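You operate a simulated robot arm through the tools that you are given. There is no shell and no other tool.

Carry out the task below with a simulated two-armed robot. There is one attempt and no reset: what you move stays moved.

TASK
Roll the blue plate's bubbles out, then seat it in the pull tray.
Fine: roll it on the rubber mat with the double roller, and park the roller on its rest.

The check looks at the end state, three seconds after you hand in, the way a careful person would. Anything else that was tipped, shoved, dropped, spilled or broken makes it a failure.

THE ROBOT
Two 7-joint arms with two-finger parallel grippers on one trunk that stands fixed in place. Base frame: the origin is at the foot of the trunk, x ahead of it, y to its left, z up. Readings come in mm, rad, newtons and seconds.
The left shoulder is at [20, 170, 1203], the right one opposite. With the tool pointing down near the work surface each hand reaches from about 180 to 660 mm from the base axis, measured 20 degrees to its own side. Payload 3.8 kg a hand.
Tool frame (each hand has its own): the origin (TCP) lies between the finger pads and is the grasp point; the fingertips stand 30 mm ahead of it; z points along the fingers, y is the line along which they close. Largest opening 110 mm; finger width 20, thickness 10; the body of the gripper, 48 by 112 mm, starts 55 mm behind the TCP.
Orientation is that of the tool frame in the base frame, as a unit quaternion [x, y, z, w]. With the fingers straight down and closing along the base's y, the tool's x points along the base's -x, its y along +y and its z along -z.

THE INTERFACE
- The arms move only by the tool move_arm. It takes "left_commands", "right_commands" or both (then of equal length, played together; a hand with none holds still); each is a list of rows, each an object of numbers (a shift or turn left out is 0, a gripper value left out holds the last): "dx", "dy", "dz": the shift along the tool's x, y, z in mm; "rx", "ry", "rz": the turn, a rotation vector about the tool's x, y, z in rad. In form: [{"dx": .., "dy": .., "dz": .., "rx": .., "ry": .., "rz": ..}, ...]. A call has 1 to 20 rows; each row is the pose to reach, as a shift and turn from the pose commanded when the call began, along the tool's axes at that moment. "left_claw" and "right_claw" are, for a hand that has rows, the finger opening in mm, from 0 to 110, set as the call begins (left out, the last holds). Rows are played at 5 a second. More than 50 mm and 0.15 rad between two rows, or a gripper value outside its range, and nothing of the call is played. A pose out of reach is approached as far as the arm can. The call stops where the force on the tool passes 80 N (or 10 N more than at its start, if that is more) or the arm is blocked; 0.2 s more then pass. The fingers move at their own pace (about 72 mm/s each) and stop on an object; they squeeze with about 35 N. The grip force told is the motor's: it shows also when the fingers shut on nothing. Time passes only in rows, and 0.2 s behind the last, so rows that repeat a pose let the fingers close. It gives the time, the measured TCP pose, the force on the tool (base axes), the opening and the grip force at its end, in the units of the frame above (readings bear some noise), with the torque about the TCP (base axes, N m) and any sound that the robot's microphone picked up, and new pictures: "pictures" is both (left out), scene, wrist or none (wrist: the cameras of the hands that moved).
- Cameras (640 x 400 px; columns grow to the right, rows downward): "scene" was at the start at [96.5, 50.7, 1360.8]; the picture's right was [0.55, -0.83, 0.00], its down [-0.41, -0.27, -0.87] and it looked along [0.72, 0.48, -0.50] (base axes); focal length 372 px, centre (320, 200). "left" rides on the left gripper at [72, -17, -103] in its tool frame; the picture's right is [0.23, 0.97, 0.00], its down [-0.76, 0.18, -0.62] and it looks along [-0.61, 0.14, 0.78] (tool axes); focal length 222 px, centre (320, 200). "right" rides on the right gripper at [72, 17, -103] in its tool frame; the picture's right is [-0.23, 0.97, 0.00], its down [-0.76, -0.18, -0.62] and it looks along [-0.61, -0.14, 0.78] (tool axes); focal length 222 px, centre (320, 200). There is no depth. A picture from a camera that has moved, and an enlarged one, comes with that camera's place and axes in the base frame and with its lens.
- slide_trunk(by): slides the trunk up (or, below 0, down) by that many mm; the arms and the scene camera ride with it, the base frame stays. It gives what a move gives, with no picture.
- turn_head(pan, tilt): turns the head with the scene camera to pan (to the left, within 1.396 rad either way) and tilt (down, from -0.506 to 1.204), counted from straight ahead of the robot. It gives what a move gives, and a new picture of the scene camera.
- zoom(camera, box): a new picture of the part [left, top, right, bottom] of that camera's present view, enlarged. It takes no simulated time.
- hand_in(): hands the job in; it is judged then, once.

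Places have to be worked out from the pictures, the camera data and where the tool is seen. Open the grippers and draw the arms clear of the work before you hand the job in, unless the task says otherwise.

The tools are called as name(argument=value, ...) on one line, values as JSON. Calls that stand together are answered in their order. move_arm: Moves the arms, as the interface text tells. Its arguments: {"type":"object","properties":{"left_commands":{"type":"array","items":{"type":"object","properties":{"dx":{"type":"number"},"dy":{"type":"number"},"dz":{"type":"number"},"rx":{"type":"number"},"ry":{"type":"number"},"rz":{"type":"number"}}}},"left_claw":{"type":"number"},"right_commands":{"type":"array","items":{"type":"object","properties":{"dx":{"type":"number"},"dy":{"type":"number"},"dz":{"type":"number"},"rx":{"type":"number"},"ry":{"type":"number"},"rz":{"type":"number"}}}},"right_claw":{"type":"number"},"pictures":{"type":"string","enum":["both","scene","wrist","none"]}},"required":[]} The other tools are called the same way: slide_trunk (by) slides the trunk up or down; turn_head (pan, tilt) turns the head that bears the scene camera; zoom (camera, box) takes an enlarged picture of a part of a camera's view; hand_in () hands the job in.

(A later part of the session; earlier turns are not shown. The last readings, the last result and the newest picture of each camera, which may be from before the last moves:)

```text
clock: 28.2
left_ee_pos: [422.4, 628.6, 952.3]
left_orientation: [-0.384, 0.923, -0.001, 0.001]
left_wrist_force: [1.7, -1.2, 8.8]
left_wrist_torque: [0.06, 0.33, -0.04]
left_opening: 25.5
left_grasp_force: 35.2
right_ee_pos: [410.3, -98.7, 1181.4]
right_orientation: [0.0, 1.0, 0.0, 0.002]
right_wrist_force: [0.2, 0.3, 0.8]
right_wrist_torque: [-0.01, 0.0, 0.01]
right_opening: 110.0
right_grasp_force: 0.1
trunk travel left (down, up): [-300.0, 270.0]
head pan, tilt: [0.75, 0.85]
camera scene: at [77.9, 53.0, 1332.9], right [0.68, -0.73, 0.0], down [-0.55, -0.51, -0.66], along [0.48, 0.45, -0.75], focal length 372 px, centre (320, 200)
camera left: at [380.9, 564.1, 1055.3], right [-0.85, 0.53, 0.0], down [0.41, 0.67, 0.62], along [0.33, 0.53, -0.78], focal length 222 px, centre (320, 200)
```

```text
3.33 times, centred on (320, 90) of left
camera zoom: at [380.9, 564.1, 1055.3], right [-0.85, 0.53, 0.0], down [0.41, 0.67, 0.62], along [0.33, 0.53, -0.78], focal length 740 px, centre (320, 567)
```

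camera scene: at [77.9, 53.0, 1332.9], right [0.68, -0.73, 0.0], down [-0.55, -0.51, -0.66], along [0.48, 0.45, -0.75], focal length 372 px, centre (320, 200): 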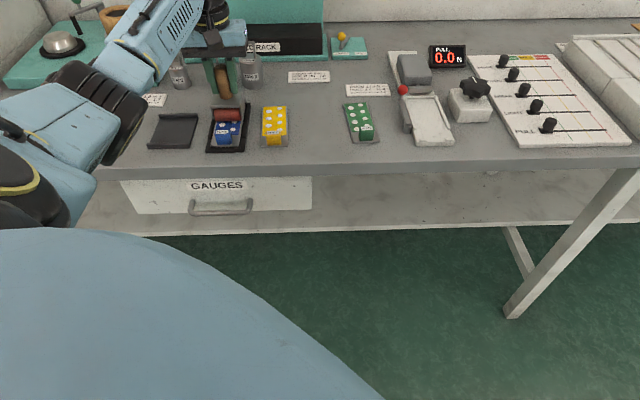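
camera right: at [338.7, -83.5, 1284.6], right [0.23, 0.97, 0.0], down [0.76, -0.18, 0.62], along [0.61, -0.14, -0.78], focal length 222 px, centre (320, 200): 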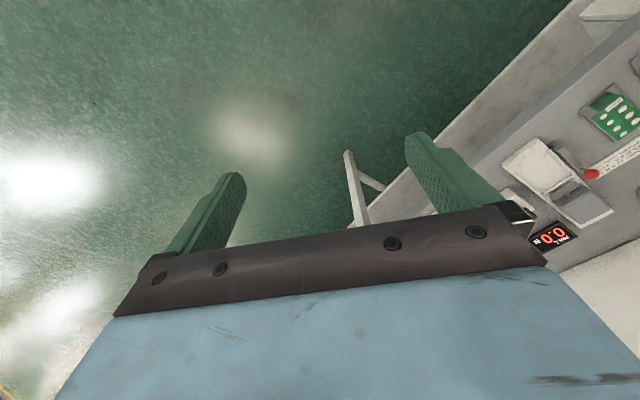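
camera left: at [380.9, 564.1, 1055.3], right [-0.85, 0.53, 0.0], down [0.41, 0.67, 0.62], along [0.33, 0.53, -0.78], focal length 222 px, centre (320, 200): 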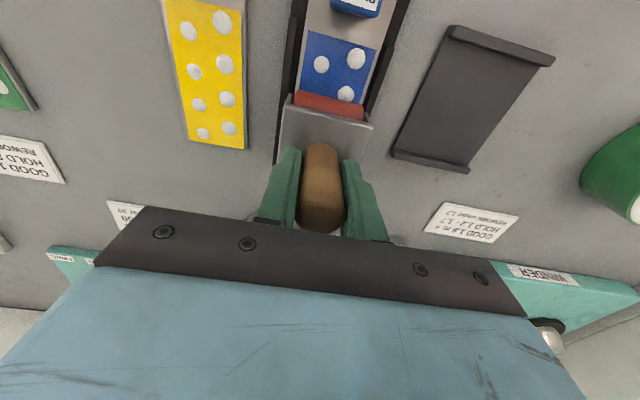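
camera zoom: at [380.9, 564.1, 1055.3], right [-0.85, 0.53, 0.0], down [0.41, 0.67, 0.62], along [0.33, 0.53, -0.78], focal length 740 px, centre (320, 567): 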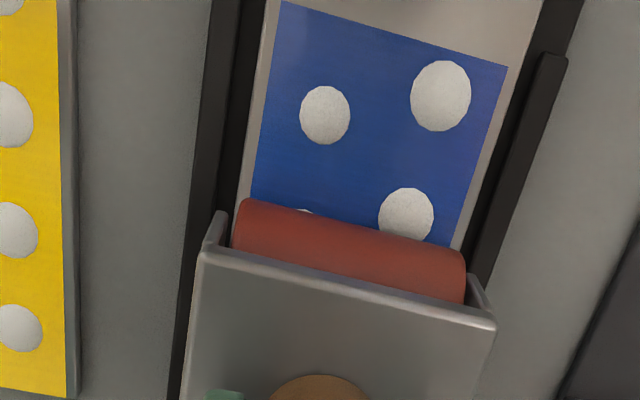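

The roll spans the tape width and carries ≈15 N contact. I'll press ~1.5 mm more and roll 35 mm toward the tab slowly, then check the effect.

move_arm(left_commands=[{"dz": 1.5}, {"dx": 5, "dz": 1.5}, {"dx": 10, "dz": 1.5}, {"dx": 15, "dz": 1.5}, {"dx": 20, "dz": 1.5}, {"dx": 25, "dz": 1.5}, {"dx": 30, "dz": 1.5}, {"dx": 35, "dz": 1.5}], pictures="both")

zoom(camera="scene", box=[180, 70, 276, 150])

zoom(camera="left", box=[240, 30, 400, 150])

```text
clock: 30.0
left_ee_pos: [396.2, 601.8, 952.0]
left_orientation: [-0.383, 0.924, 0.0, 0.001]
left_wrist_force: [3.1, -3.3, 17.5]
left_wrist_torque: [-0.09, -0.22, 0.03]
left_opening: 25.4
left_grasp_force: 35.3
right_ee_pos: [412.4, -100.0, 1181.1]
right_orientation: [0.0, 1.0, 0.001, 0.0]
right_wrist_force: [-0.3, -0.1, -0.4]
right_wrist_torque: [-0.01, -0.02, -0.02]
right_opening: 110.1
right_grasp_force: 0.1
trunk travel left (down, up): [-300.0, 270.0]
head pan, tilt: [0.75, 0.85]
camera scene: at [77.6, 52.1, 1332.8], right [0.68, -0.73, 0.0], down [-0.55, -0.51, -0.66], along [0.48, 0.45, -0.75], focal length 372 px, centre (320, 200)
camera left: at [355.0, 538.2, 1054.6], right [-0.85, 0.53, 0.0], down [0.41, 0.67, 0.62], along [0.33, 0.53, -0.78], focal length 222 px, centre (320, 200)
```

scene: 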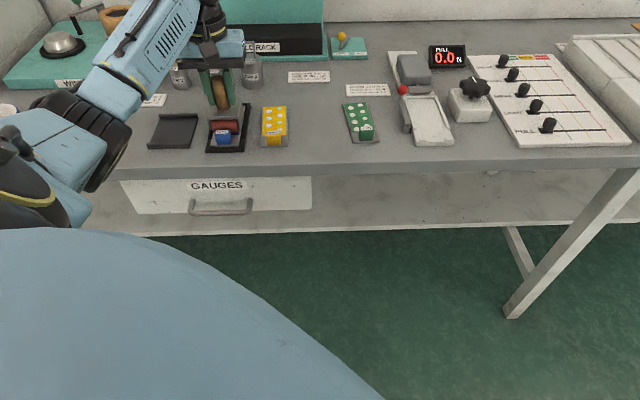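
left: 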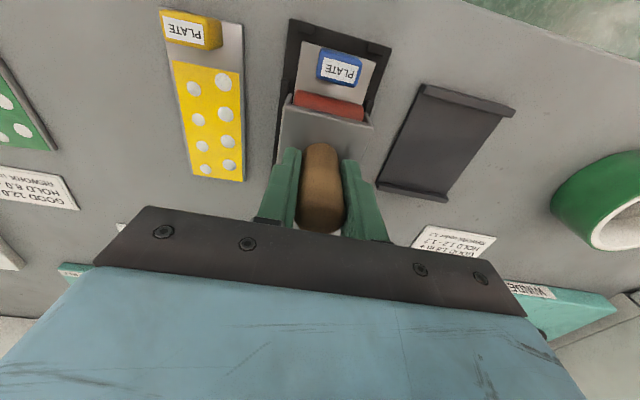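

```text
5.00 times, centred on (228, 110) of scene
camera zoom: at [77.6, 52.1, 1332.8], right [0.68, -0.73, 0.0], down [-0.55, -0.51, -0.66], along [0.48, 0.45, -0.75], focal length 1860 px, centre (780, 650)
```

zoom: 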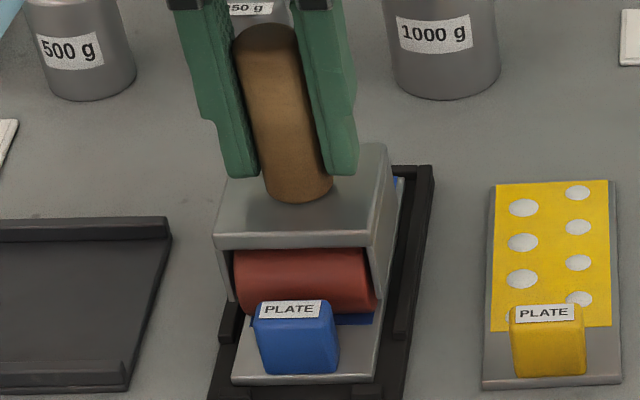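

```text
3.33 times, centred on (320, 90) of left
camera zoom: at [355.0, 538.2, 1054.6], right [-0.85, 0.53, 0.0], down [0.41, 0.67, 0.62], along [0.33, 0.53, -0.78], focal length 740 px, centre (320, 567)
```

zoom: 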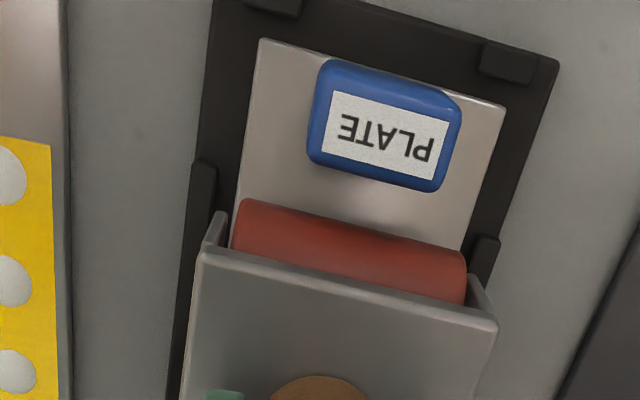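

Net load ≈24 N contact, plate stays put, and there's ~12 mm between roll and tab. I'll go 7 mm further forward, then roll all the way back over the rear end.

move_arm(left_commands=[{"dx": 4}, {"dx": 7}, {"dx": 7}, {"dx": 2}, {"dx": -4}, {"dx": -10}, {"dx": -16}, {"dx": -22}, {"dx": -28}, {"dx": -34}, {"dx": -39}, {"dx": -42}, {"dx": -42}], pictures="both")

zoom(camera="scene", box=[180, 70, 276, 150])

zoom(camera="left", box=[240, 20, 400, 140])

```text
clock: 32.8
left_ee_pos: [425.1, 631.7, 950.3]
left_orientation: [-0.383, 0.924, -0.001, 0.0]
left_wrist_force: [-2.0, 1.6, 14.4]
left_wrist_torque: [0.42, 0.24, -0.04]
left_opening: 25.5
left_grasp_force: 34.9
right_ee_pos: [411.9, -100.3, 1182.0]
right_orientation: [0.0, 1.0, 0.001, 0.002]
right_wrist_force: [0.3, -0.1, -0.1]
right_wrist_torque: [0.02, 0.01, 0.01]
right_opening: 109.9
right_grasp_force: 0.0
trunk travel left (down, up): [-300.0, 270.0]
head pan, tilt: [0.75, 0.85]
camera scene: at [77.1, 52.7, 1332.9], right [0.68, -0.73, 0.0], down [-0.55, -0.51, -0.66], along [0.48, 0.45, -0.75], focal length 372 px, centre (320, 200)
camera left: at [384.7, 568.1, 1053.7], right [-0.85, 0.53, 0.0], down [0.41, 0.67, 0.62], along [0.33, 0.53, -0.78], focal length 222 px, centre (320, 200)
```

scene: 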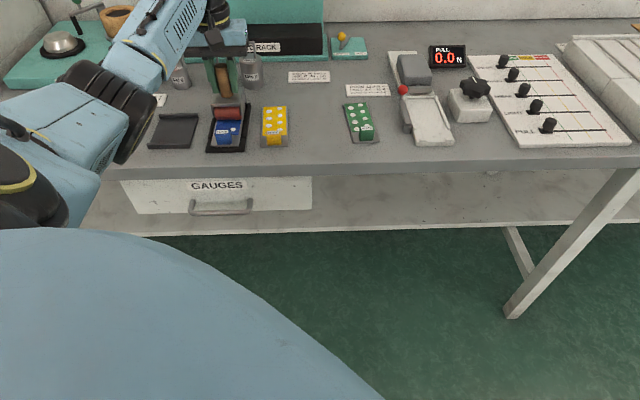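
left: 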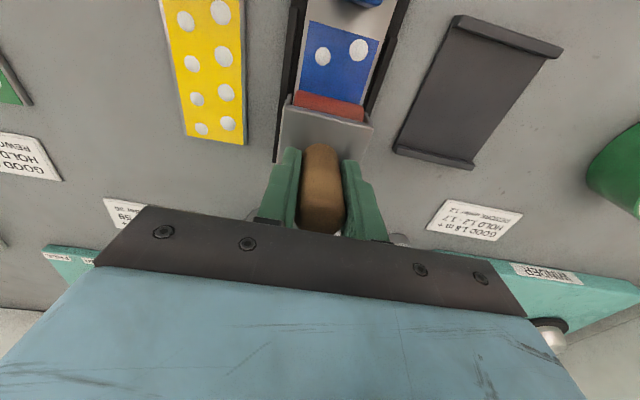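

```text
5.00 times, centred on (228, 110) of scene
camera zoom: at [77.1, 52.7, 1332.9], right [0.68, -0.73, 0.0], down [-0.55, -0.51, -0.66], along [0.48, 0.45, -0.75], focal length 1860 px, centre (780, 650)
```

zoom: 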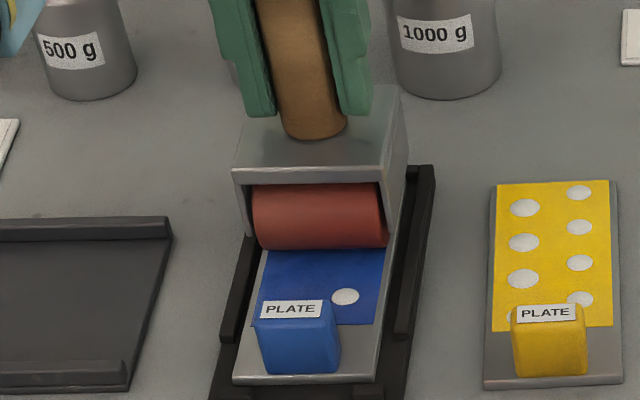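

```text
3.33 times, centred on (320, 80) of left
camera zoom: at [384.7, 568.1, 1053.7], right [-0.85, 0.53, 0.0], down [0.41, 0.67, 0.62], along [0.33, 0.53, -0.78], focal length 740 px, centre (320, 600)
```

zoom: 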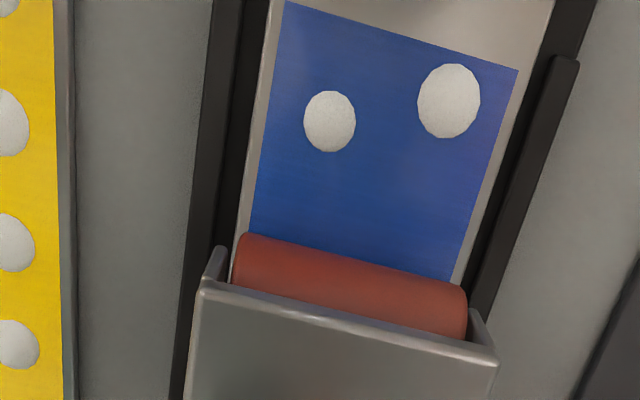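

The second row has vanished; the row nearest the tab remains since the roll didn't reach it. I'll roll forward again, going closer to the tab this time (roll front ~2–3 mm from the tab).

move_arm(left_commands=[{"dx": 5}, {"dx": 10}, {"dx": 15}, {"dx": 20}, {"dx": 25}, {"dx": 30}, {"dx": 35}, {"dx": 40}, {"dx": 45}, {"dx": 49}, {"dx": 51}, {"dx": 51}], pictures="both")

zoom(camera="scene", box=[180, 70, 276, 150])

zoom(camera="left", box=[240, 30, 400, 150])

```text
clock: 35.4
left_ee_pos: [389.7, 595.9, 950.5]
left_orientation: [-0.383, 0.924, -0.001, 0.001]
left_wrist_force: [0.3, 0.4, 14.8]
left_wrist_torque: [0.24, 0.16, -0.02]
left_opening: 25.9
left_grasp_force: 34.6
right_ee_pos: [412.0, -99.6, 1180.7]
right_orientation: [0.0, 1.0, 0.001, 0.001]
right_wrist_force: [0.2, -0.4, 0.5]
right_wrist_torque: [0.03, 0.04, 0.01]
right_opening: 110.0
right_grasp_force: 0.1
trunk travel left (down, up): [-300.0, 270.0]
head pan, tilt: [0.75, 0.85]
camera scene: at [77.5, 52.6, 1332.9], right [0.68, -0.73, 0.0], down [-0.55, -0.51, -0.66], along [0.48, 0.45, -0.75], focal length 372 px, centre (320, 200)
camera left: at [349.0, 532.3, 1053.2], right [-0.85, 0.53, 0.0], down [0.41, 0.67, 0.62], along [0.33, 0.53, -0.78], focal length 222 px, centre (320, 200)
```

scene: 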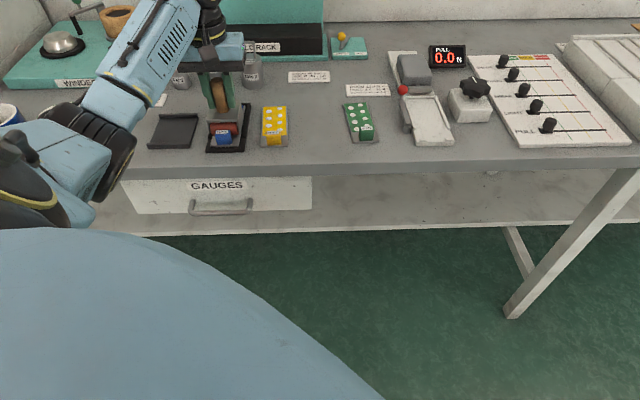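
left: 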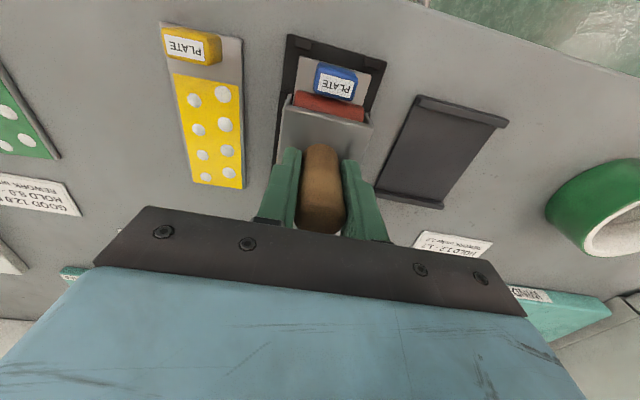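

```text
5.00 times, centred on (228, 110) of scene
camera zoom: at [77.5, 52.6, 1332.9], right [0.68, -0.73, 0.0], down [-0.55, -0.51, -0.66], along [0.48, 0.45, -0.75], focal length 1860 px, centre (780, 650)
```

zoom: 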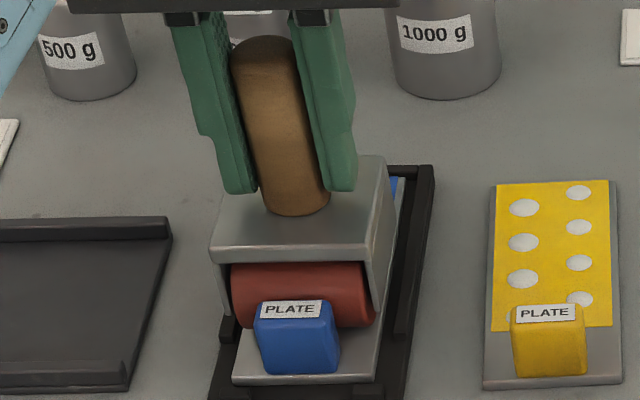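

```text
3.33 times, centred on (320, 90) of left
camera zoom: at [349.0, 532.3, 1053.2], right [-0.85, 0.53, 0.0], down [0.41, 0.67, 0.62], along [0.33, 0.53, -0.78], focal length 740 px, centre (320, 567)
```

zoom: 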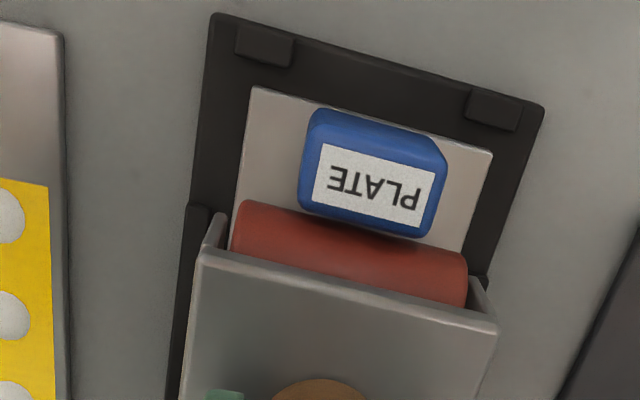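

There are still ~4 mm between roll and tab. I'll advance 2.5 mm more, hold, then roll back 45 mm to look at the first row.

move_arm(left_commands=[{"dx": 1.5}, {"dx": 2.5}, {"dx": 2.5}, {"dx": 0}, {"dx": -5}, {"dx": -10}, {"dx": -15}, {"dx": -20}, {"dx": -25}, {"dx": -30}, {"dx": -35}, {"dx": -40}, {"dx": -45}], pictures="both")

zoom(camera="scene", box=[180, 70, 276, 150])

zoom(camera="left", box=[240, 20, 400, 140])

```text
clock: 38.2
left_ee_pos: [421.3, 629.0, 950.5]
left_orientation: [-0.383, 0.924, 0.0, 0.001]
left_wrist_force: [-0.3, 0.2, 14.4]
left_wrist_torque: [0.13, 0.31, 0.05]
left_opening: 25.7
left_grasp_force: 35.1
right_ee_pos: [411.2, -99.7, 1181.2]
right_orientation: [0.0, 1.0, 0.002, 0.001]
right_wrist_force: [-0.4, 0.9, -0.7]
right_wrist_torque: [-0.03, -0.01, 0.02]
right_opening: 110.0
right_grasp_force: 0.0
trunk travel left (down, up): [-300.0, 270.0]
head pan, tilt: [0.75, 0.85]
camera scene: at [77.5, 52.7, 1332.9], right [0.68, -0.73, 0.0], down [-0.55, -0.51, -0.66], along [0.48, 0.45, -0.75], focal length 372 px, centre (320, 200)
camera left: at [381.0, 564.4, 1052.6], right [-0.85, 0.53, 0.0], down [0.41, 0.67, 0.62], along [0.33, 0.53, -0.78], focal length 222 px, centre (320, 200)
```

scene: 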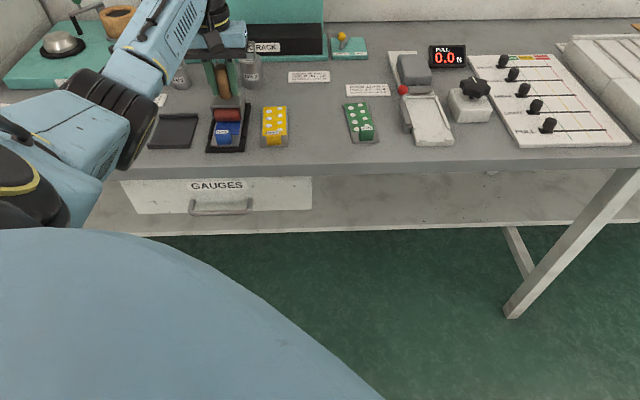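
left: 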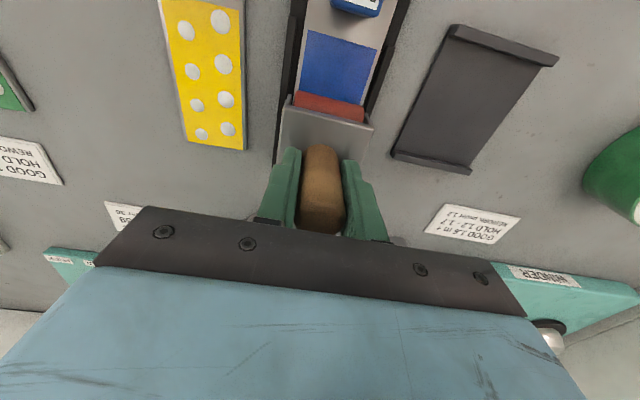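

```text
5.00 times, centred on (228, 110) of scene
camera zoom: at [77.5, 52.7, 1332.9], right [0.68, -0.73, 0.0], down [-0.55, -0.51, -0.66], along [0.48, 0.45, -0.75], focal length 1860 px, centre (780, 650)
```

zoom: 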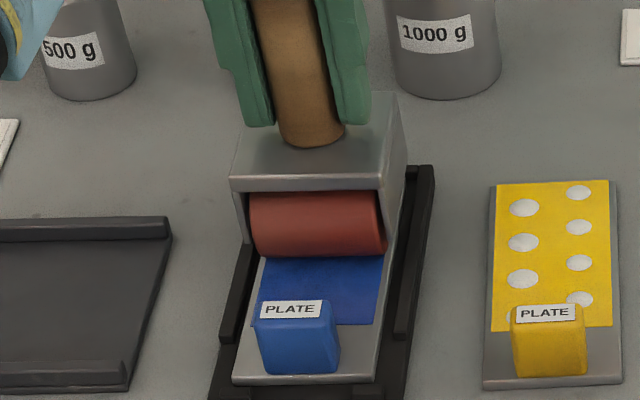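

```text
3.33 times, centred on (320, 80) of left
camera zoom: at [381.0, 564.4, 1052.6], right [-0.85, 0.53, 0.0], down [0.41, 0.67, 0.62], along [0.33, 0.53, -0.78], focal length 740 px, centre (320, 600)
```

zoom: 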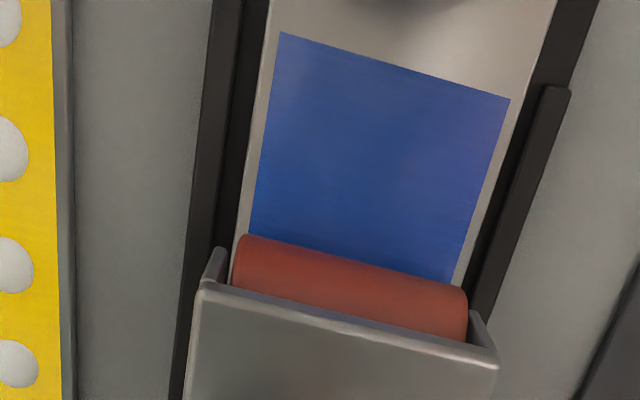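

The front rows are gone. I'll lift the roller and move it back above its rest area to inspect the rear rows.

move_arm(left_commands=[{"dz": -5}, {"dz": -20}, {"dz": -40}, {"dz": -65}, {"dz": -65, "dy": 40}, {"dz": -65, "dy": 80}, {"dz": -65, "dy": 107.4}, {"dz": -65, "dy": 107.4}], pictures="both")

zoom(camera="scene", box=[120, 40, 280, 160])

zoom(camera="scene", box=[190, 90, 270, 160])

```text
clock: 40.0
left_ee_pos: [346.9, 706.0, 1014.0]
left_orientation: [-0.383, 0.924, -0.002, 0.0]
left_wrist_force: [1.1, -0.8, -5.8]
left_wrist_torque: [-0.05, -0.02, 0.01]
left_opening: 25.6
left_grasp_force: 35.0
right_ee_pos: [412.1, -97.5, 1181.2]
right_orientation: [-0.001, 1.0, 0.0, 0.0]
right_wrist_force: [-0.1, 0.6, -0.3]
right_wrist_torque: [0.03, 0.0, 0.0]
right_opening: 110.1
right_grasp_force: 0.0
trunk travel left (down, up): [-300.0, 270.0]
head pan, tilt: [0.75, 0.85]
camera scene: at [78.8, 54.4, 1332.6], right [0.68, -0.73, 0.0], down [-0.55, -0.51, -0.66], along [0.48, 0.45, -0.75], focal length 372 px, centre (320, 200)
camera left: at [305.4, 642.4, 1115.9], right [-0.85, 0.53, 0.0], down [0.41, 0.67, 0.62], along [0.33, 0.53, -0.78], focal length 222 px, centre (320, 200)
```

scene: 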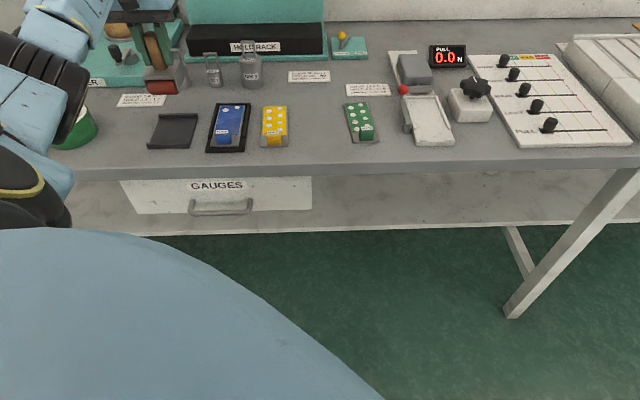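
left: 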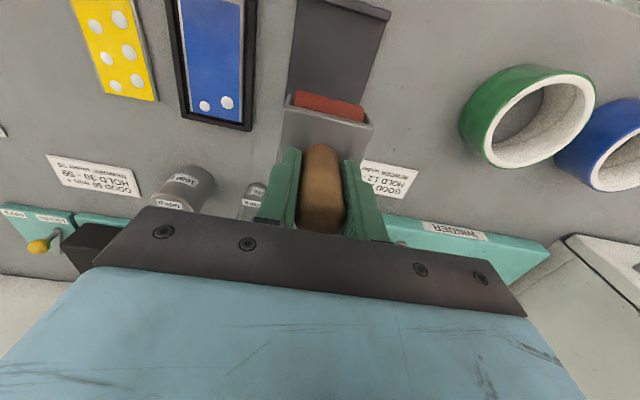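

```text
3.33 times, centred on (200, 100) of scene
camera zoom: at [78.8, 54.4, 1332.6], right [0.68, -0.73, 0.0], down [-0.55, -0.51, -0.66], along [0.48, 0.45, -0.75], focal length 1240 px, centre (720, 533)
```

zoom: 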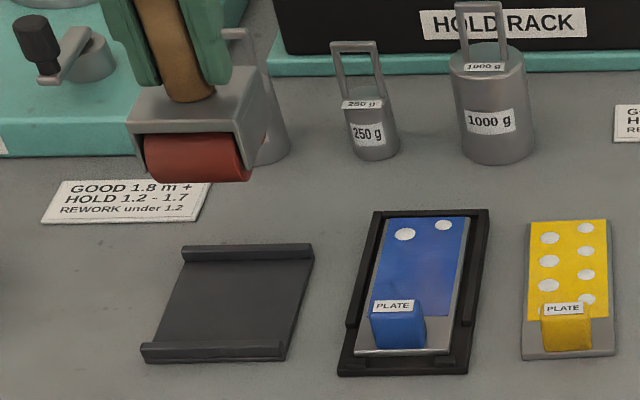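

```text
5.71 times, centred on (230, 125) of scene
camera zoom: at [78.8, 54.4, 1332.6], right [0.68, -0.73, 0.0], down [-0.55, -0.51, -0.66], along [0.48, 0.45, -0.75], focal length 2125 px, centre (834, 629)
```

zoom: 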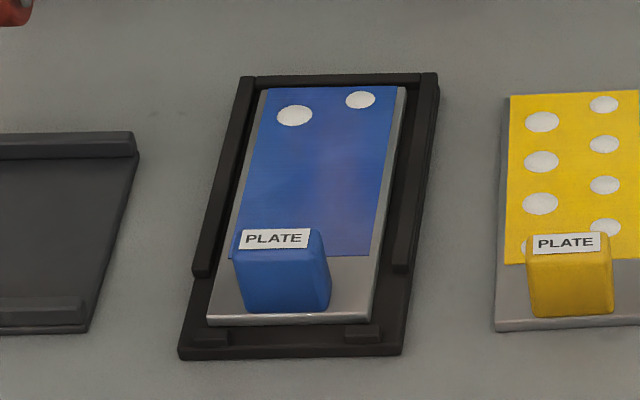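

Only the rearmost row (≈118 mm) remains; I need the roll to reach further back. I'll go back over the plate, set down as before, and roll rearward to ≈110 mm while watching the force.

move_arm(left_commands=[{"dy": -36}, {"dy": -72}, {"dy": -107.4}, {"dy": -107.4, "dz": 20}, {"dy": -107.4, "dz": 40}, {"dy": -107.4, "dz": 55}, {"dy": -107.4, "dz": 62}, {"dy": -107.4, "dz": 65}, {"dy": -107.4, "dz": 65}, {"dx": -4, "dy": -107.4, "dz": 65}, {"dx": -8, "dy": -107.4, "dz": 65}, {"dx": -12, "dy": -107.4, "dz": 65}, {"dx": -12, "dy": -107.4, "dz": 65}], pictures="both")

zoom(camera="scene", box=[180, 70, 276, 150])

```text
clock: 42.8
left_ee_pos: [430.0, 637.6, 950.5]
left_orientation: [-0.384, 0.924, 0.0, 0.0]
left_wrist_force: [2.6, -2.4, 8.0]
left_wrist_torque: [0.0, -0.09, 0.04]
left_opening: 25.4
left_grasp_force: 34.9
right_ee_pos: [410.7, -99.4, 1182.3]
right_orientation: [-0.001, 1.0, 0.0, 0.001]
right_wrist_force: [-0.5, 0.2, -0.4]
right_wrist_torque: [-0.01, -0.01, 0.02]
right_opening: 109.7
right_grasp_force: 0.0
trunk travel left (down, up): [-300.0, 270.0]
head pan, tilt: [0.75, 0.85]
camera scene: at [78.0, 52.9, 1332.8], right [0.68, -0.73, 0.0], down [-0.55, -0.51, -0.66], along [0.48, 0.45, -0.75], focal length 372 px, centre (320, 200)
camera left: at [389.5, 572.4, 1053.5], right [-0.85, 0.53, 0.0], down [0.41, 0.67, 0.62], along [0.33, 0.53, -0.78], focal length 222 px, centre (320, 200)
```

scene: 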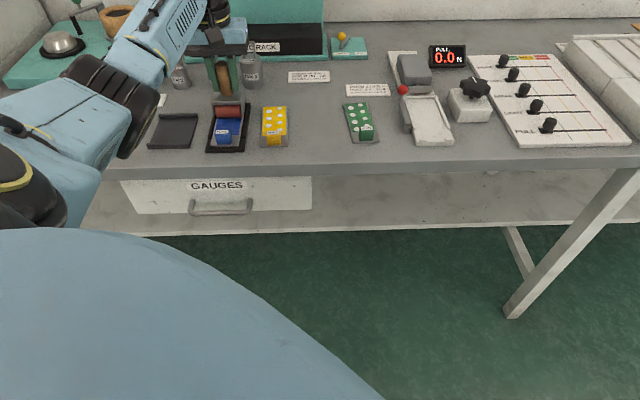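
left: 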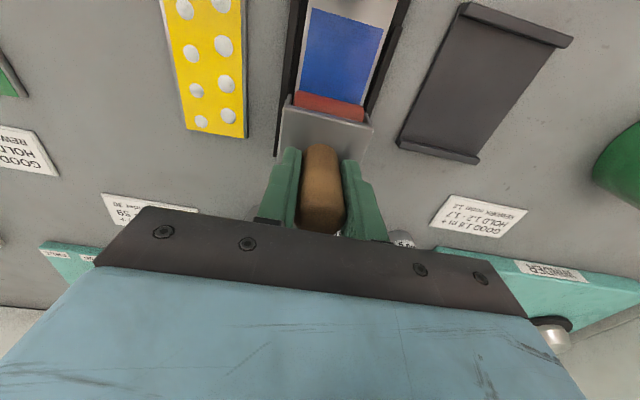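

```text
5.00 times, centred on (228, 110) of scene
camera zoom: at [78.0, 52.9, 1332.8], right [0.68, -0.73, 0.0], down [-0.55, -0.51, -0.66], along [0.48, 0.45, -0.75], focal length 1860 px, centre (780, 650)
```

zoom: 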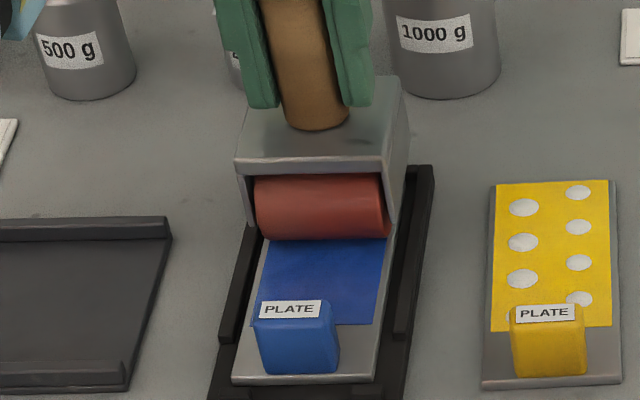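

No obstruction at ≈110 mm. I'll press 1.5 mm more, creep to ≈115 mm, and roll forward to 95 mm again.

move_arm(left_commands=[{"dz": 1.5}, {"dx": -2, "dz": 1.5}, {"dx": -4, "dz": 1.5}, {"dx": -5, "dz": 1.5}, {"dx": -5, "dz": 1.5}], pictures="scene")

zoom(camera="scene", box=[180, 70, 276, 150])

```text
clock: 44.0
left_ee_pos: [433.9, 639.3, 951.2]
left_orientation: [-0.384, 0.923, -0.001, 0.001]
left_wrist_force: [1.2, -2.0, 23.8]
left_wrist_torque: [-0.29, 0.46, 0.0]
left_opening: 25.5
left_grasp_force: 35.1
right_ee_pos: [412.1, -100.7, 1181.7]
right_orientation: [0.0, 1.0, 0.0, 0.001]
right_wrist_force: [0.3, -0.3, 1.1]
right_wrist_torque: [-0.03, 0.02, 0.02]
right_opening: 110.0
right_grasp_force: 0.0
trunk travel left (down, up): [-300.0, 270.0]
head pan, tilt: [0.75, 0.85]
camera scene: at [77.0, 51.6, 1333.0], right [0.68, -0.73, 0.0], down [-0.55, -0.51, -0.66], along [0.48, 0.45, -0.75], focal length 372 px, centre (320, 200)
```

scene: 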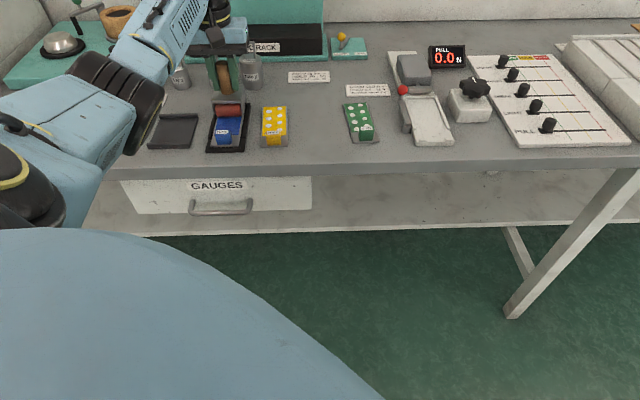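

```text
5.00 times, centred on (228, 110) of scene
camera zoom: at [77.0, 51.6, 1333.0], right [0.68, -0.73, 0.0], down [-0.55, -0.51, -0.66], along [0.48, 0.45, -0.75], focal length 1860 px, centre (780, 650)
```

zoom: 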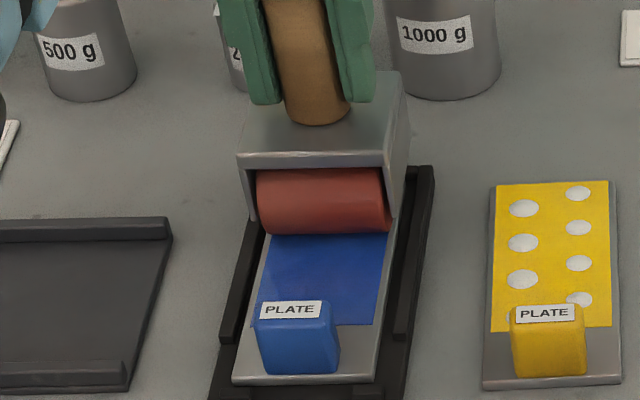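

Load is ~30 N contact, borne more at the front. I'll roll forward 20 mm, then lift and move aside to inspect.

move_arm(left_commands=[{"dx": 4}, {"dx": 9}, {"dx": 14}, {"dx": 19}, {"dx": 19, "dz": -5}, {"dx": 19, "dz": -20}, {"dx": 19, "dz": -40}, {"dx": 19, "dz": -66.5}, {"dx": 19, "dy": 40, "dz": -66.5}, {"dx": 19, "dy": 80, "dz": -66.5}, {"dx": 19, "dy": 107.4, "dz": -66.5}, {"dx": 19, "dy": 107.4, "dz": -66.5}], pictures="scene")

zoom(camera="scene", box=[120, 40, 280, 160])

```text
clock: 46.6
left_ee_pos: [347.9, 704.3, 1014.5]
left_orientation: [-0.383, 0.924, -0.001, -0.001]
left_wrist_force: [0.2, 0.1, -5.1]
left_wrist_torque: [0.06, 0.01, 0.0]
left_opening: 25.8
left_grasp_force: 34.4
right_ee_pos: [412.8, -98.6, 1180.6]
right_orientation: [0.0, 1.0, 0.0, 0.0]
right_wrist_force: [-0.6, 0.4, -0.1]
right_wrist_torque: [-0.02, -0.03, 0.0]
right_opening: 110.2
right_grasp_force: 0.0
trunk travel left (down, up): [-300.0, 270.0]
head pan, tilt: [0.75, 0.85]
camera scene: at [78.7, 54.4, 1332.7], right [0.68, -0.73, 0.0], down [-0.55, -0.51, -0.66], along [0.48, 0.45, -0.75], focal length 372 px, centre (320, 200)
```

scene: 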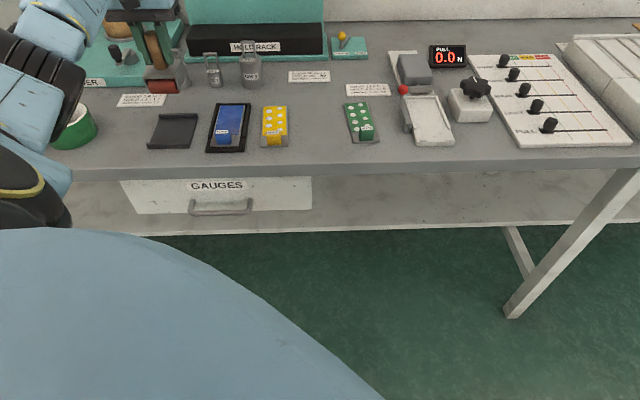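

```text
3.33 times, centred on (200, 100) of scene
camera zoom: at [78.7, 54.4, 1332.7], right [0.68, -0.73, 0.0], down [-0.55, -0.51, -0.66], along [0.48, 0.45, -0.75], focal length 1240 px, centre (720, 533)
```

zoom: 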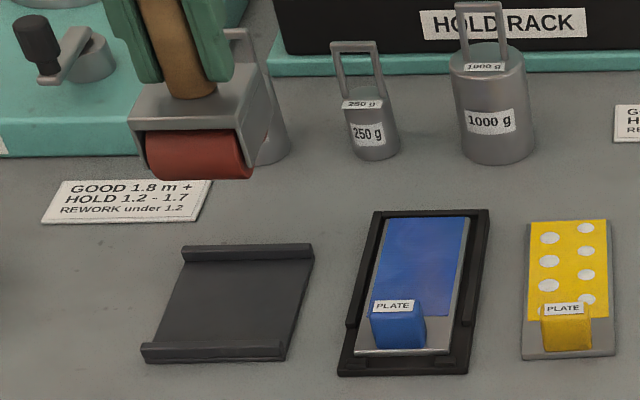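

All eight bubbles are gone. Now I'll bring the roller back over its rest (my accumulated offset from the pick-up pose is −41.8 mm along x, 0 in y, 70.5 mm up), stopping ~25 mm above it.

move_arm(left_commands=[{"dx": 14}, {"dx": 28}, {"dx": 41.8}, {"dx": 41.8, "dz": 20}, {"dx": 41.8, "dz": 45}, {"dx": 41.8, "dz": 45}], pictures="both")

zoom(camera="scene", box=[120, 60, 240, 160])

zoom(camera="left", box=[200, 30, 440, 210])

zoom(camera="scene", box=[195, 90, 275, 160])

```text
clock: 48.0
left_ee_pos: [316.2, 673.3, 971.0]
left_orientation: [-0.384, 0.923, -0.001, 0.0]
left_wrist_force: [1.0, 0.5, -5.4]
left_wrist_torque: [-0.03, -0.03, 0.02]
left_opening: 25.6
left_grasp_force: 35.2
right_ee_pos: [412.3, -98.3, 1180.5]
right_orientation: [0.001, 1.0, 0.0, 0.0]
right_wrist_force: [-0.4, -0.3, -0.1]
right_wrist_torque: [0.0, -0.03, 0.0]
right_opening: 110.0
right_grasp_force: 0.0
trunk travel left (down, up): [-300.0, 270.0]
head pan, tilt: [0.75, 0.85]
camera scene: at [78.6, 54.5, 1332.7], right [0.68, -0.73, 0.0], down [-0.55, -0.51, -0.66], along [0.48, 0.45, -0.75], focal length 372 px, centre (320, 200)
camera left: at [275.0, 608.7, 1074.1], right [-0.85, 0.53, 0.0], down [0.41, 0.67, 0.62], along [0.33, 0.53, -0.78], focal length 222 px, centre (320, 200)
```

scene: 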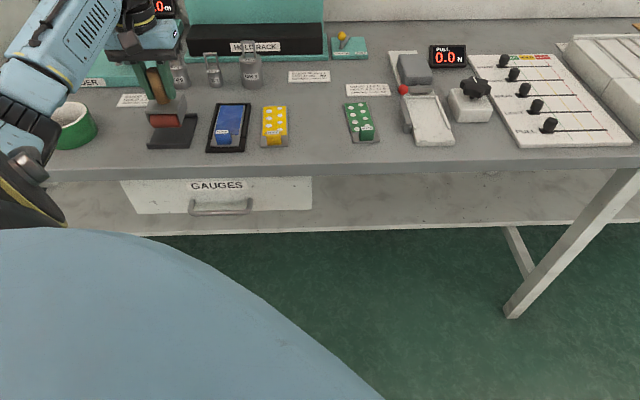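
left: 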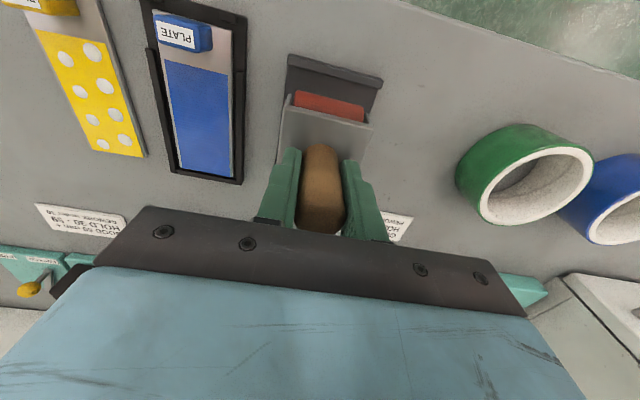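

```text
4.00 times, centred on (180, 110) of scene
camera zoom: at [78.6, 54.5, 1332.7], right [0.68, -0.73, 0.0], down [-0.55, -0.51, -0.66], along [0.48, 0.45, -0.75], focal length 1488 px, centre (880, 560)
```

zoom: 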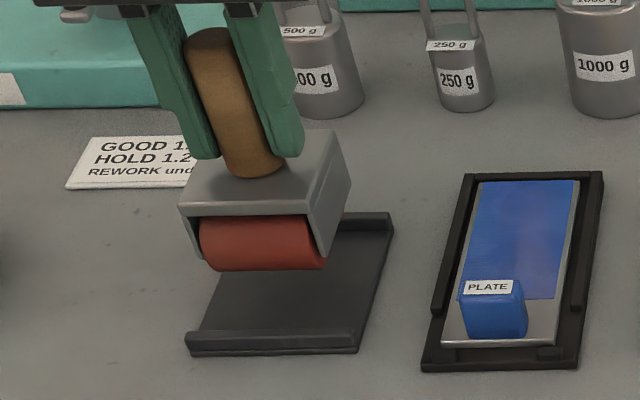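

```text
2.22 times, centred on (320, 120) of left
camera zoom: at [275.0, 608.7, 1074.1], right [-0.85, 0.53, 0.0], down [0.41, 0.67, 0.62], along [0.33, 0.53, -0.78], focal length 494 px, centre (320, 378)
```

zoom: 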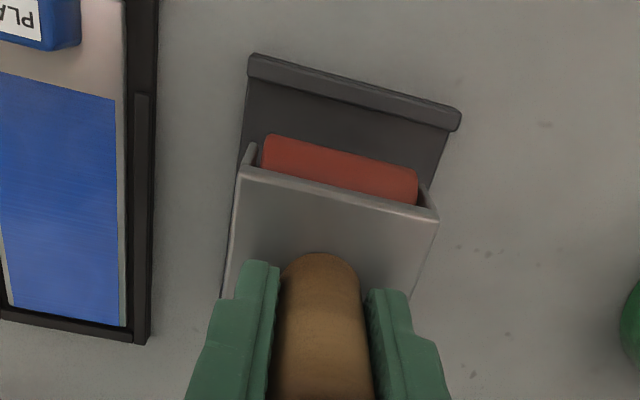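

```text
5.71 times, centred on (235, 125) of scene
camera zoom: at [78.6, 54.5, 1332.7], right [0.68, -0.73, 0.0], down [-0.55, -0.51, -0.66], along [0.48, 0.45, -0.75], focal length 2125 px, centre (806, 629)
```

zoom: 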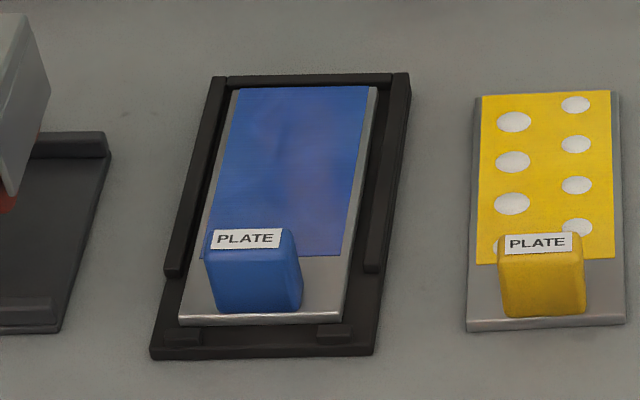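

The roller is above its rest as at pick-up. I'll lower it to contact gently.

move_arm(left_commands=[{"dz": 10}, {"dz": 18}, {"dz": 22}, {"dz": 24}, {"dz": 24}], pictures="none")

```text
clock: 49.2
left_ee_pos: [315.6, 674.0, 945.1]
left_orientation: [-0.384, 0.923, -0.001, 0.0]
left_wrist_force: [0.7, -0.3, -6.1]
left_wrist_torque: [-0.02, 0.02, 0.01]
left_opening: 25.6
left_grasp_force: 35.7
right_ee_pos: [411.9, -96.7, 1182.3]
right_orientation: [0.001, 1.0, 0.0, 0.0]
right_wrist_force: [0.5, -0.5, 1.2]
right_wrist_torque: [0.02, 0.02, 0.01]
right_opening: 109.9
right_grasp_force: 0.1
trunk travel left (down, up): [-300.0, 270.0]
head pan, tilt: [0.75, 0.85]
```

Not yet in contact (−6 N, still hanging). I'll go down in small steps.

move_arm(left_commands=[{"dz": 1}, {"dz": 2}, {"dz": 2}], pictures="none")

```text
clock: 50.0
left_ee_pos: [314.2, 674.2, 943.6]
left_orientation: [-0.384, 0.923, 0.0, 0.001]
left_wrist_force: [1.2, -1.5, -0.4]
left_wrist_torque: [0.04, -0.08, -0.08]
left_opening: 25.9
left_grasp_force: 34.6
right_ee_pos: [411.7, -97.8, 1181.5]
right_orientation: [0.001, 1.0, 0.0, 0.001]
right_wrist_force: [0.5, 0.2, -0.1]
right_wrist_torque: [0.01, 0.03, 0.05]
right_opening: 110.1
right_grasp_force: 0.0
trunk travel left (down, up): [-300.0, 270.0]
head pan, tilt: [0.75, 0.85]
```

Contact at the original height (943.6) with the weight now borne by the rest. I'll look before releasing.

move_arm(left_commands=[{"dz": 0.5}, {"dz": 0.5}], pictures="both")

zoom(camera="scene", box=[120, 60, 240, 160])

zoom(camera="left", box=[200, 30, 440, 210])

```text
clock: 50.6
left_ee_pos: [314.1, 674.1, 943.7]
left_orientation: [-0.384, 0.923, 0.0, -0.001]
left_wrist_force: [-0.5, 1.2, 6.9]
left_wrist_torque: [0.33, 0.19, -0.01]
left_opening: 25.7
left_grasp_force: 34.8
right_ee_pos: [412.6, -98.1, 1181.7]
right_orientation: [0.0, 1.0, 0.0, 0.0]
right_wrist_force: [-0.1, 0.5, -0.6]
right_wrist_torque: [0.02, -0.02, 0.0]
right_opening: 110.2
right_grasp_force: 0.0
trunk travel left (down, up): [-300.0, 270.0]
head pan, tilt: [0.75, 0.85]
camera scene: at [77.9, 53.4, 1332.8], right [0.68, -0.73, 0.0], down [-0.55, -0.51, -0.66], along [0.48, 0.45, -0.75], focal length 372 px, centre (320, 200)
camera left: at [273.5, 609.4, 1046.9], right [-0.85, 0.53, 0.0], down [0.41, 0.67, 0.62], along [0.33, 0.53, -0.78], focal length 222 px, centre (320, 200)
```

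scene: 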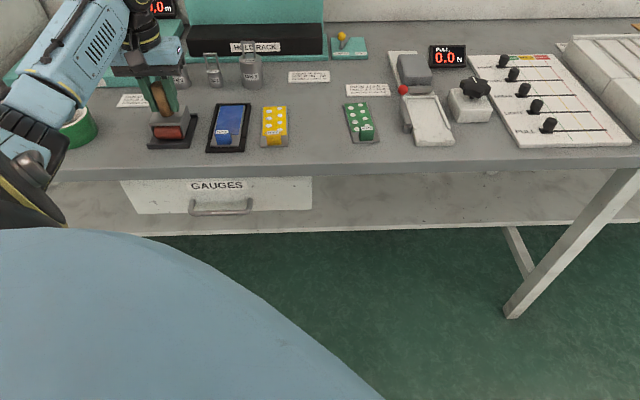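
left: 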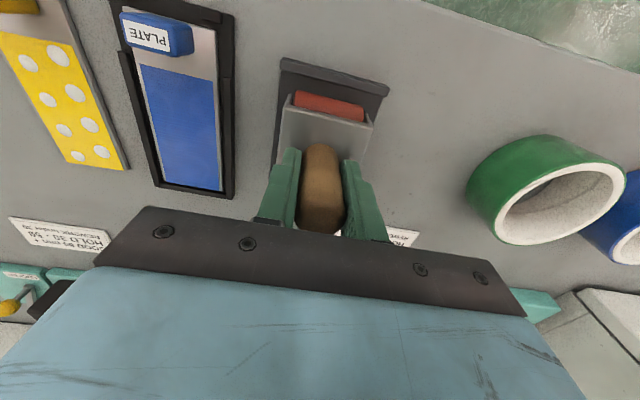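

```text
4.00 times, centred on (180, 110) of scene
camera zoom: at [77.9, 53.4, 1332.8], right [0.68, -0.73, 0.0], down [-0.55, -0.51, -0.66], along [0.48, 0.45, -0.75], focal length 1488 px, centre (880, 560)
```

zoom: 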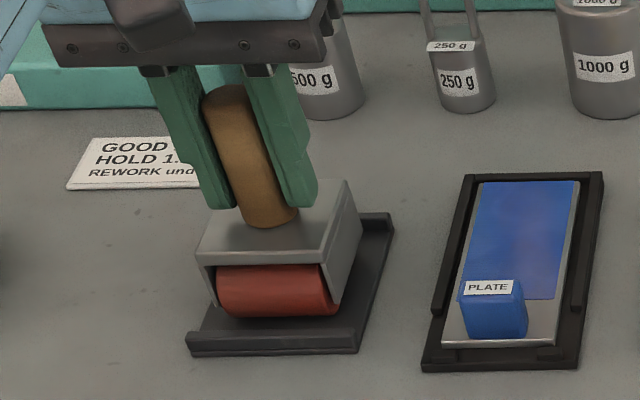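

```text
2.22 times, centred on (320, 120) of left
camera zoom: at [273.5, 609.4, 1046.9], right [-0.85, 0.53, 0.0], down [0.41, 0.67, 0.62], along [0.33, 0.53, -0.78], focal length 494 px, centre (320, 378)
```

zoom: 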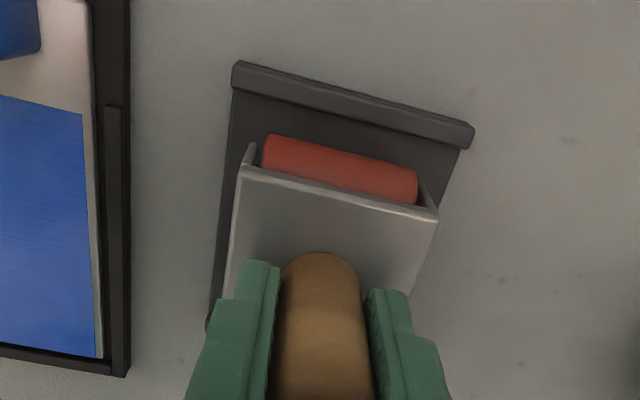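

The roller sits in its rest just as it did at the start. I'll release and rise clear.

move_arm(left_commands=[{"dz": 0}, {"dz": 0}, {"dz": 0}], left_claw=60, pictures="none")

move_arm(left_commands=[{"dz": -15}, {"dz": -40}, {"dz": -70}, {"dz": -97}, {"dz": -97}], pictures="both")

zoom(camera="scene", box=[120, 60, 240, 160])

```text
clock: 51.4
left_ee_pos: [315.1, 672.3, 941.6]
left_orientation: [-0.384, 0.923, -0.001, 0.0]
left_wrist_force: [0.7, -0.5, -1.3]
left_wrist_torque: [0.0, -0.01, -0.01]
left_opening: 59.9
left_grasp_force: 0.0
right_ee_pos: [411.2, -99.3, 1180.6]
right_orientation: [0.0, 1.0, 0.0, 0.0]
right_wrist_force: [0.0, 0.6, -0.7]
right_wrist_torque: [-0.03, -0.04, -0.03]
right_opening: 110.2
right_grasp_force: 0.1
trunk travel left (down, up): [-300.0, 270.0]
head pan, tilt: [0.75, 0.85]
```

```text
clock: 52.6
left_ee_pos: [316.7, 674.4, 1041.0]
left_orientation: [-0.383, 0.924, -0.001, -0.001]
left_wrist_force: [0.2, -0.4, -0.6]
left_wrist_torque: [0.0, -0.02, -0.03]
left_opening: 59.9
left_grasp_force: 0.1
right_ee_pos: [411.9, -98.2, 1181.6]
right_orientation: [0.0, 1.0, 0.0, 0.001]
right_wrist_force: [-0.2, -0.7, -0.5]
right_wrist_torque: [0.01, -0.05, 0.0]
right_opening: 109.7
right_grasp_force: 0.1
trunk travel left (down, up): [-300.0, 270.0]
head pan, tilt: [0.75, 0.85]
camera scene: at [78.3, 54.2, 1332.7], right [0.68, -0.73, 0.0], down [-0.55, -0.51, -0.66], along [0.48, 0.45, -0.75], focal length 372 px, centre (320, 200)
camera left: at [275.6, 610.2, 1143.8], right [-0.85, 0.53, 0.0], down [0.41, 0.67, 0.62], along [0.33, 0.53, -0.78], focal length 222 px, centre (320, 200)
```

scene: 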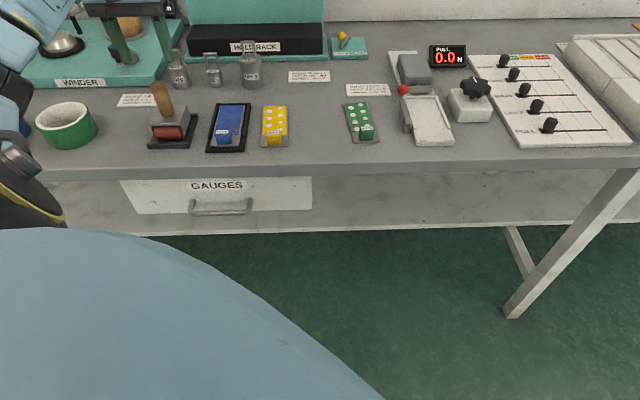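
left: 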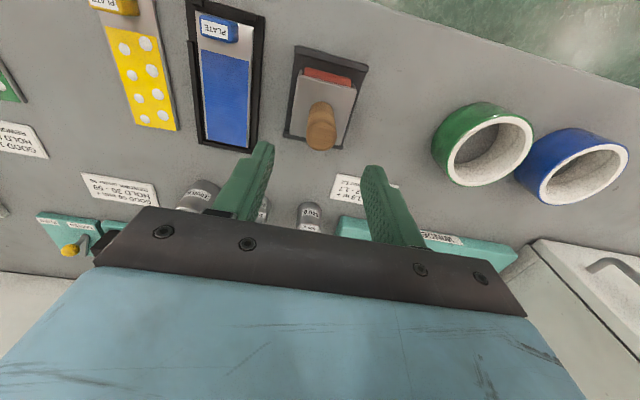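

```text
4.00 times, centred on (180, 110) of scene
camera zoom: at [78.3, 54.2, 1332.7], right [0.68, -0.73, 0.0], down [-0.55, -0.51, -0.66], along [0.48, 0.45, -0.75], focal length 1488 px, centre (880, 560)
```

zoom: 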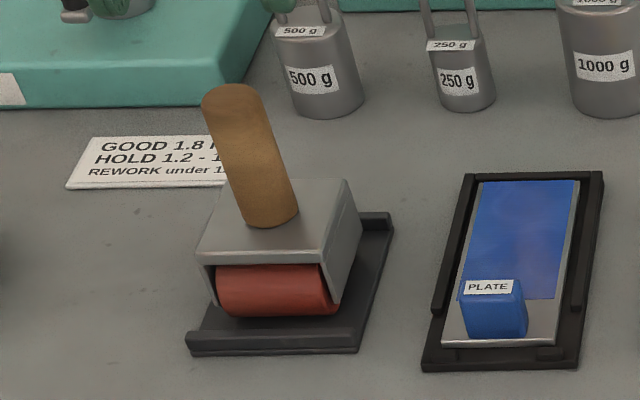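

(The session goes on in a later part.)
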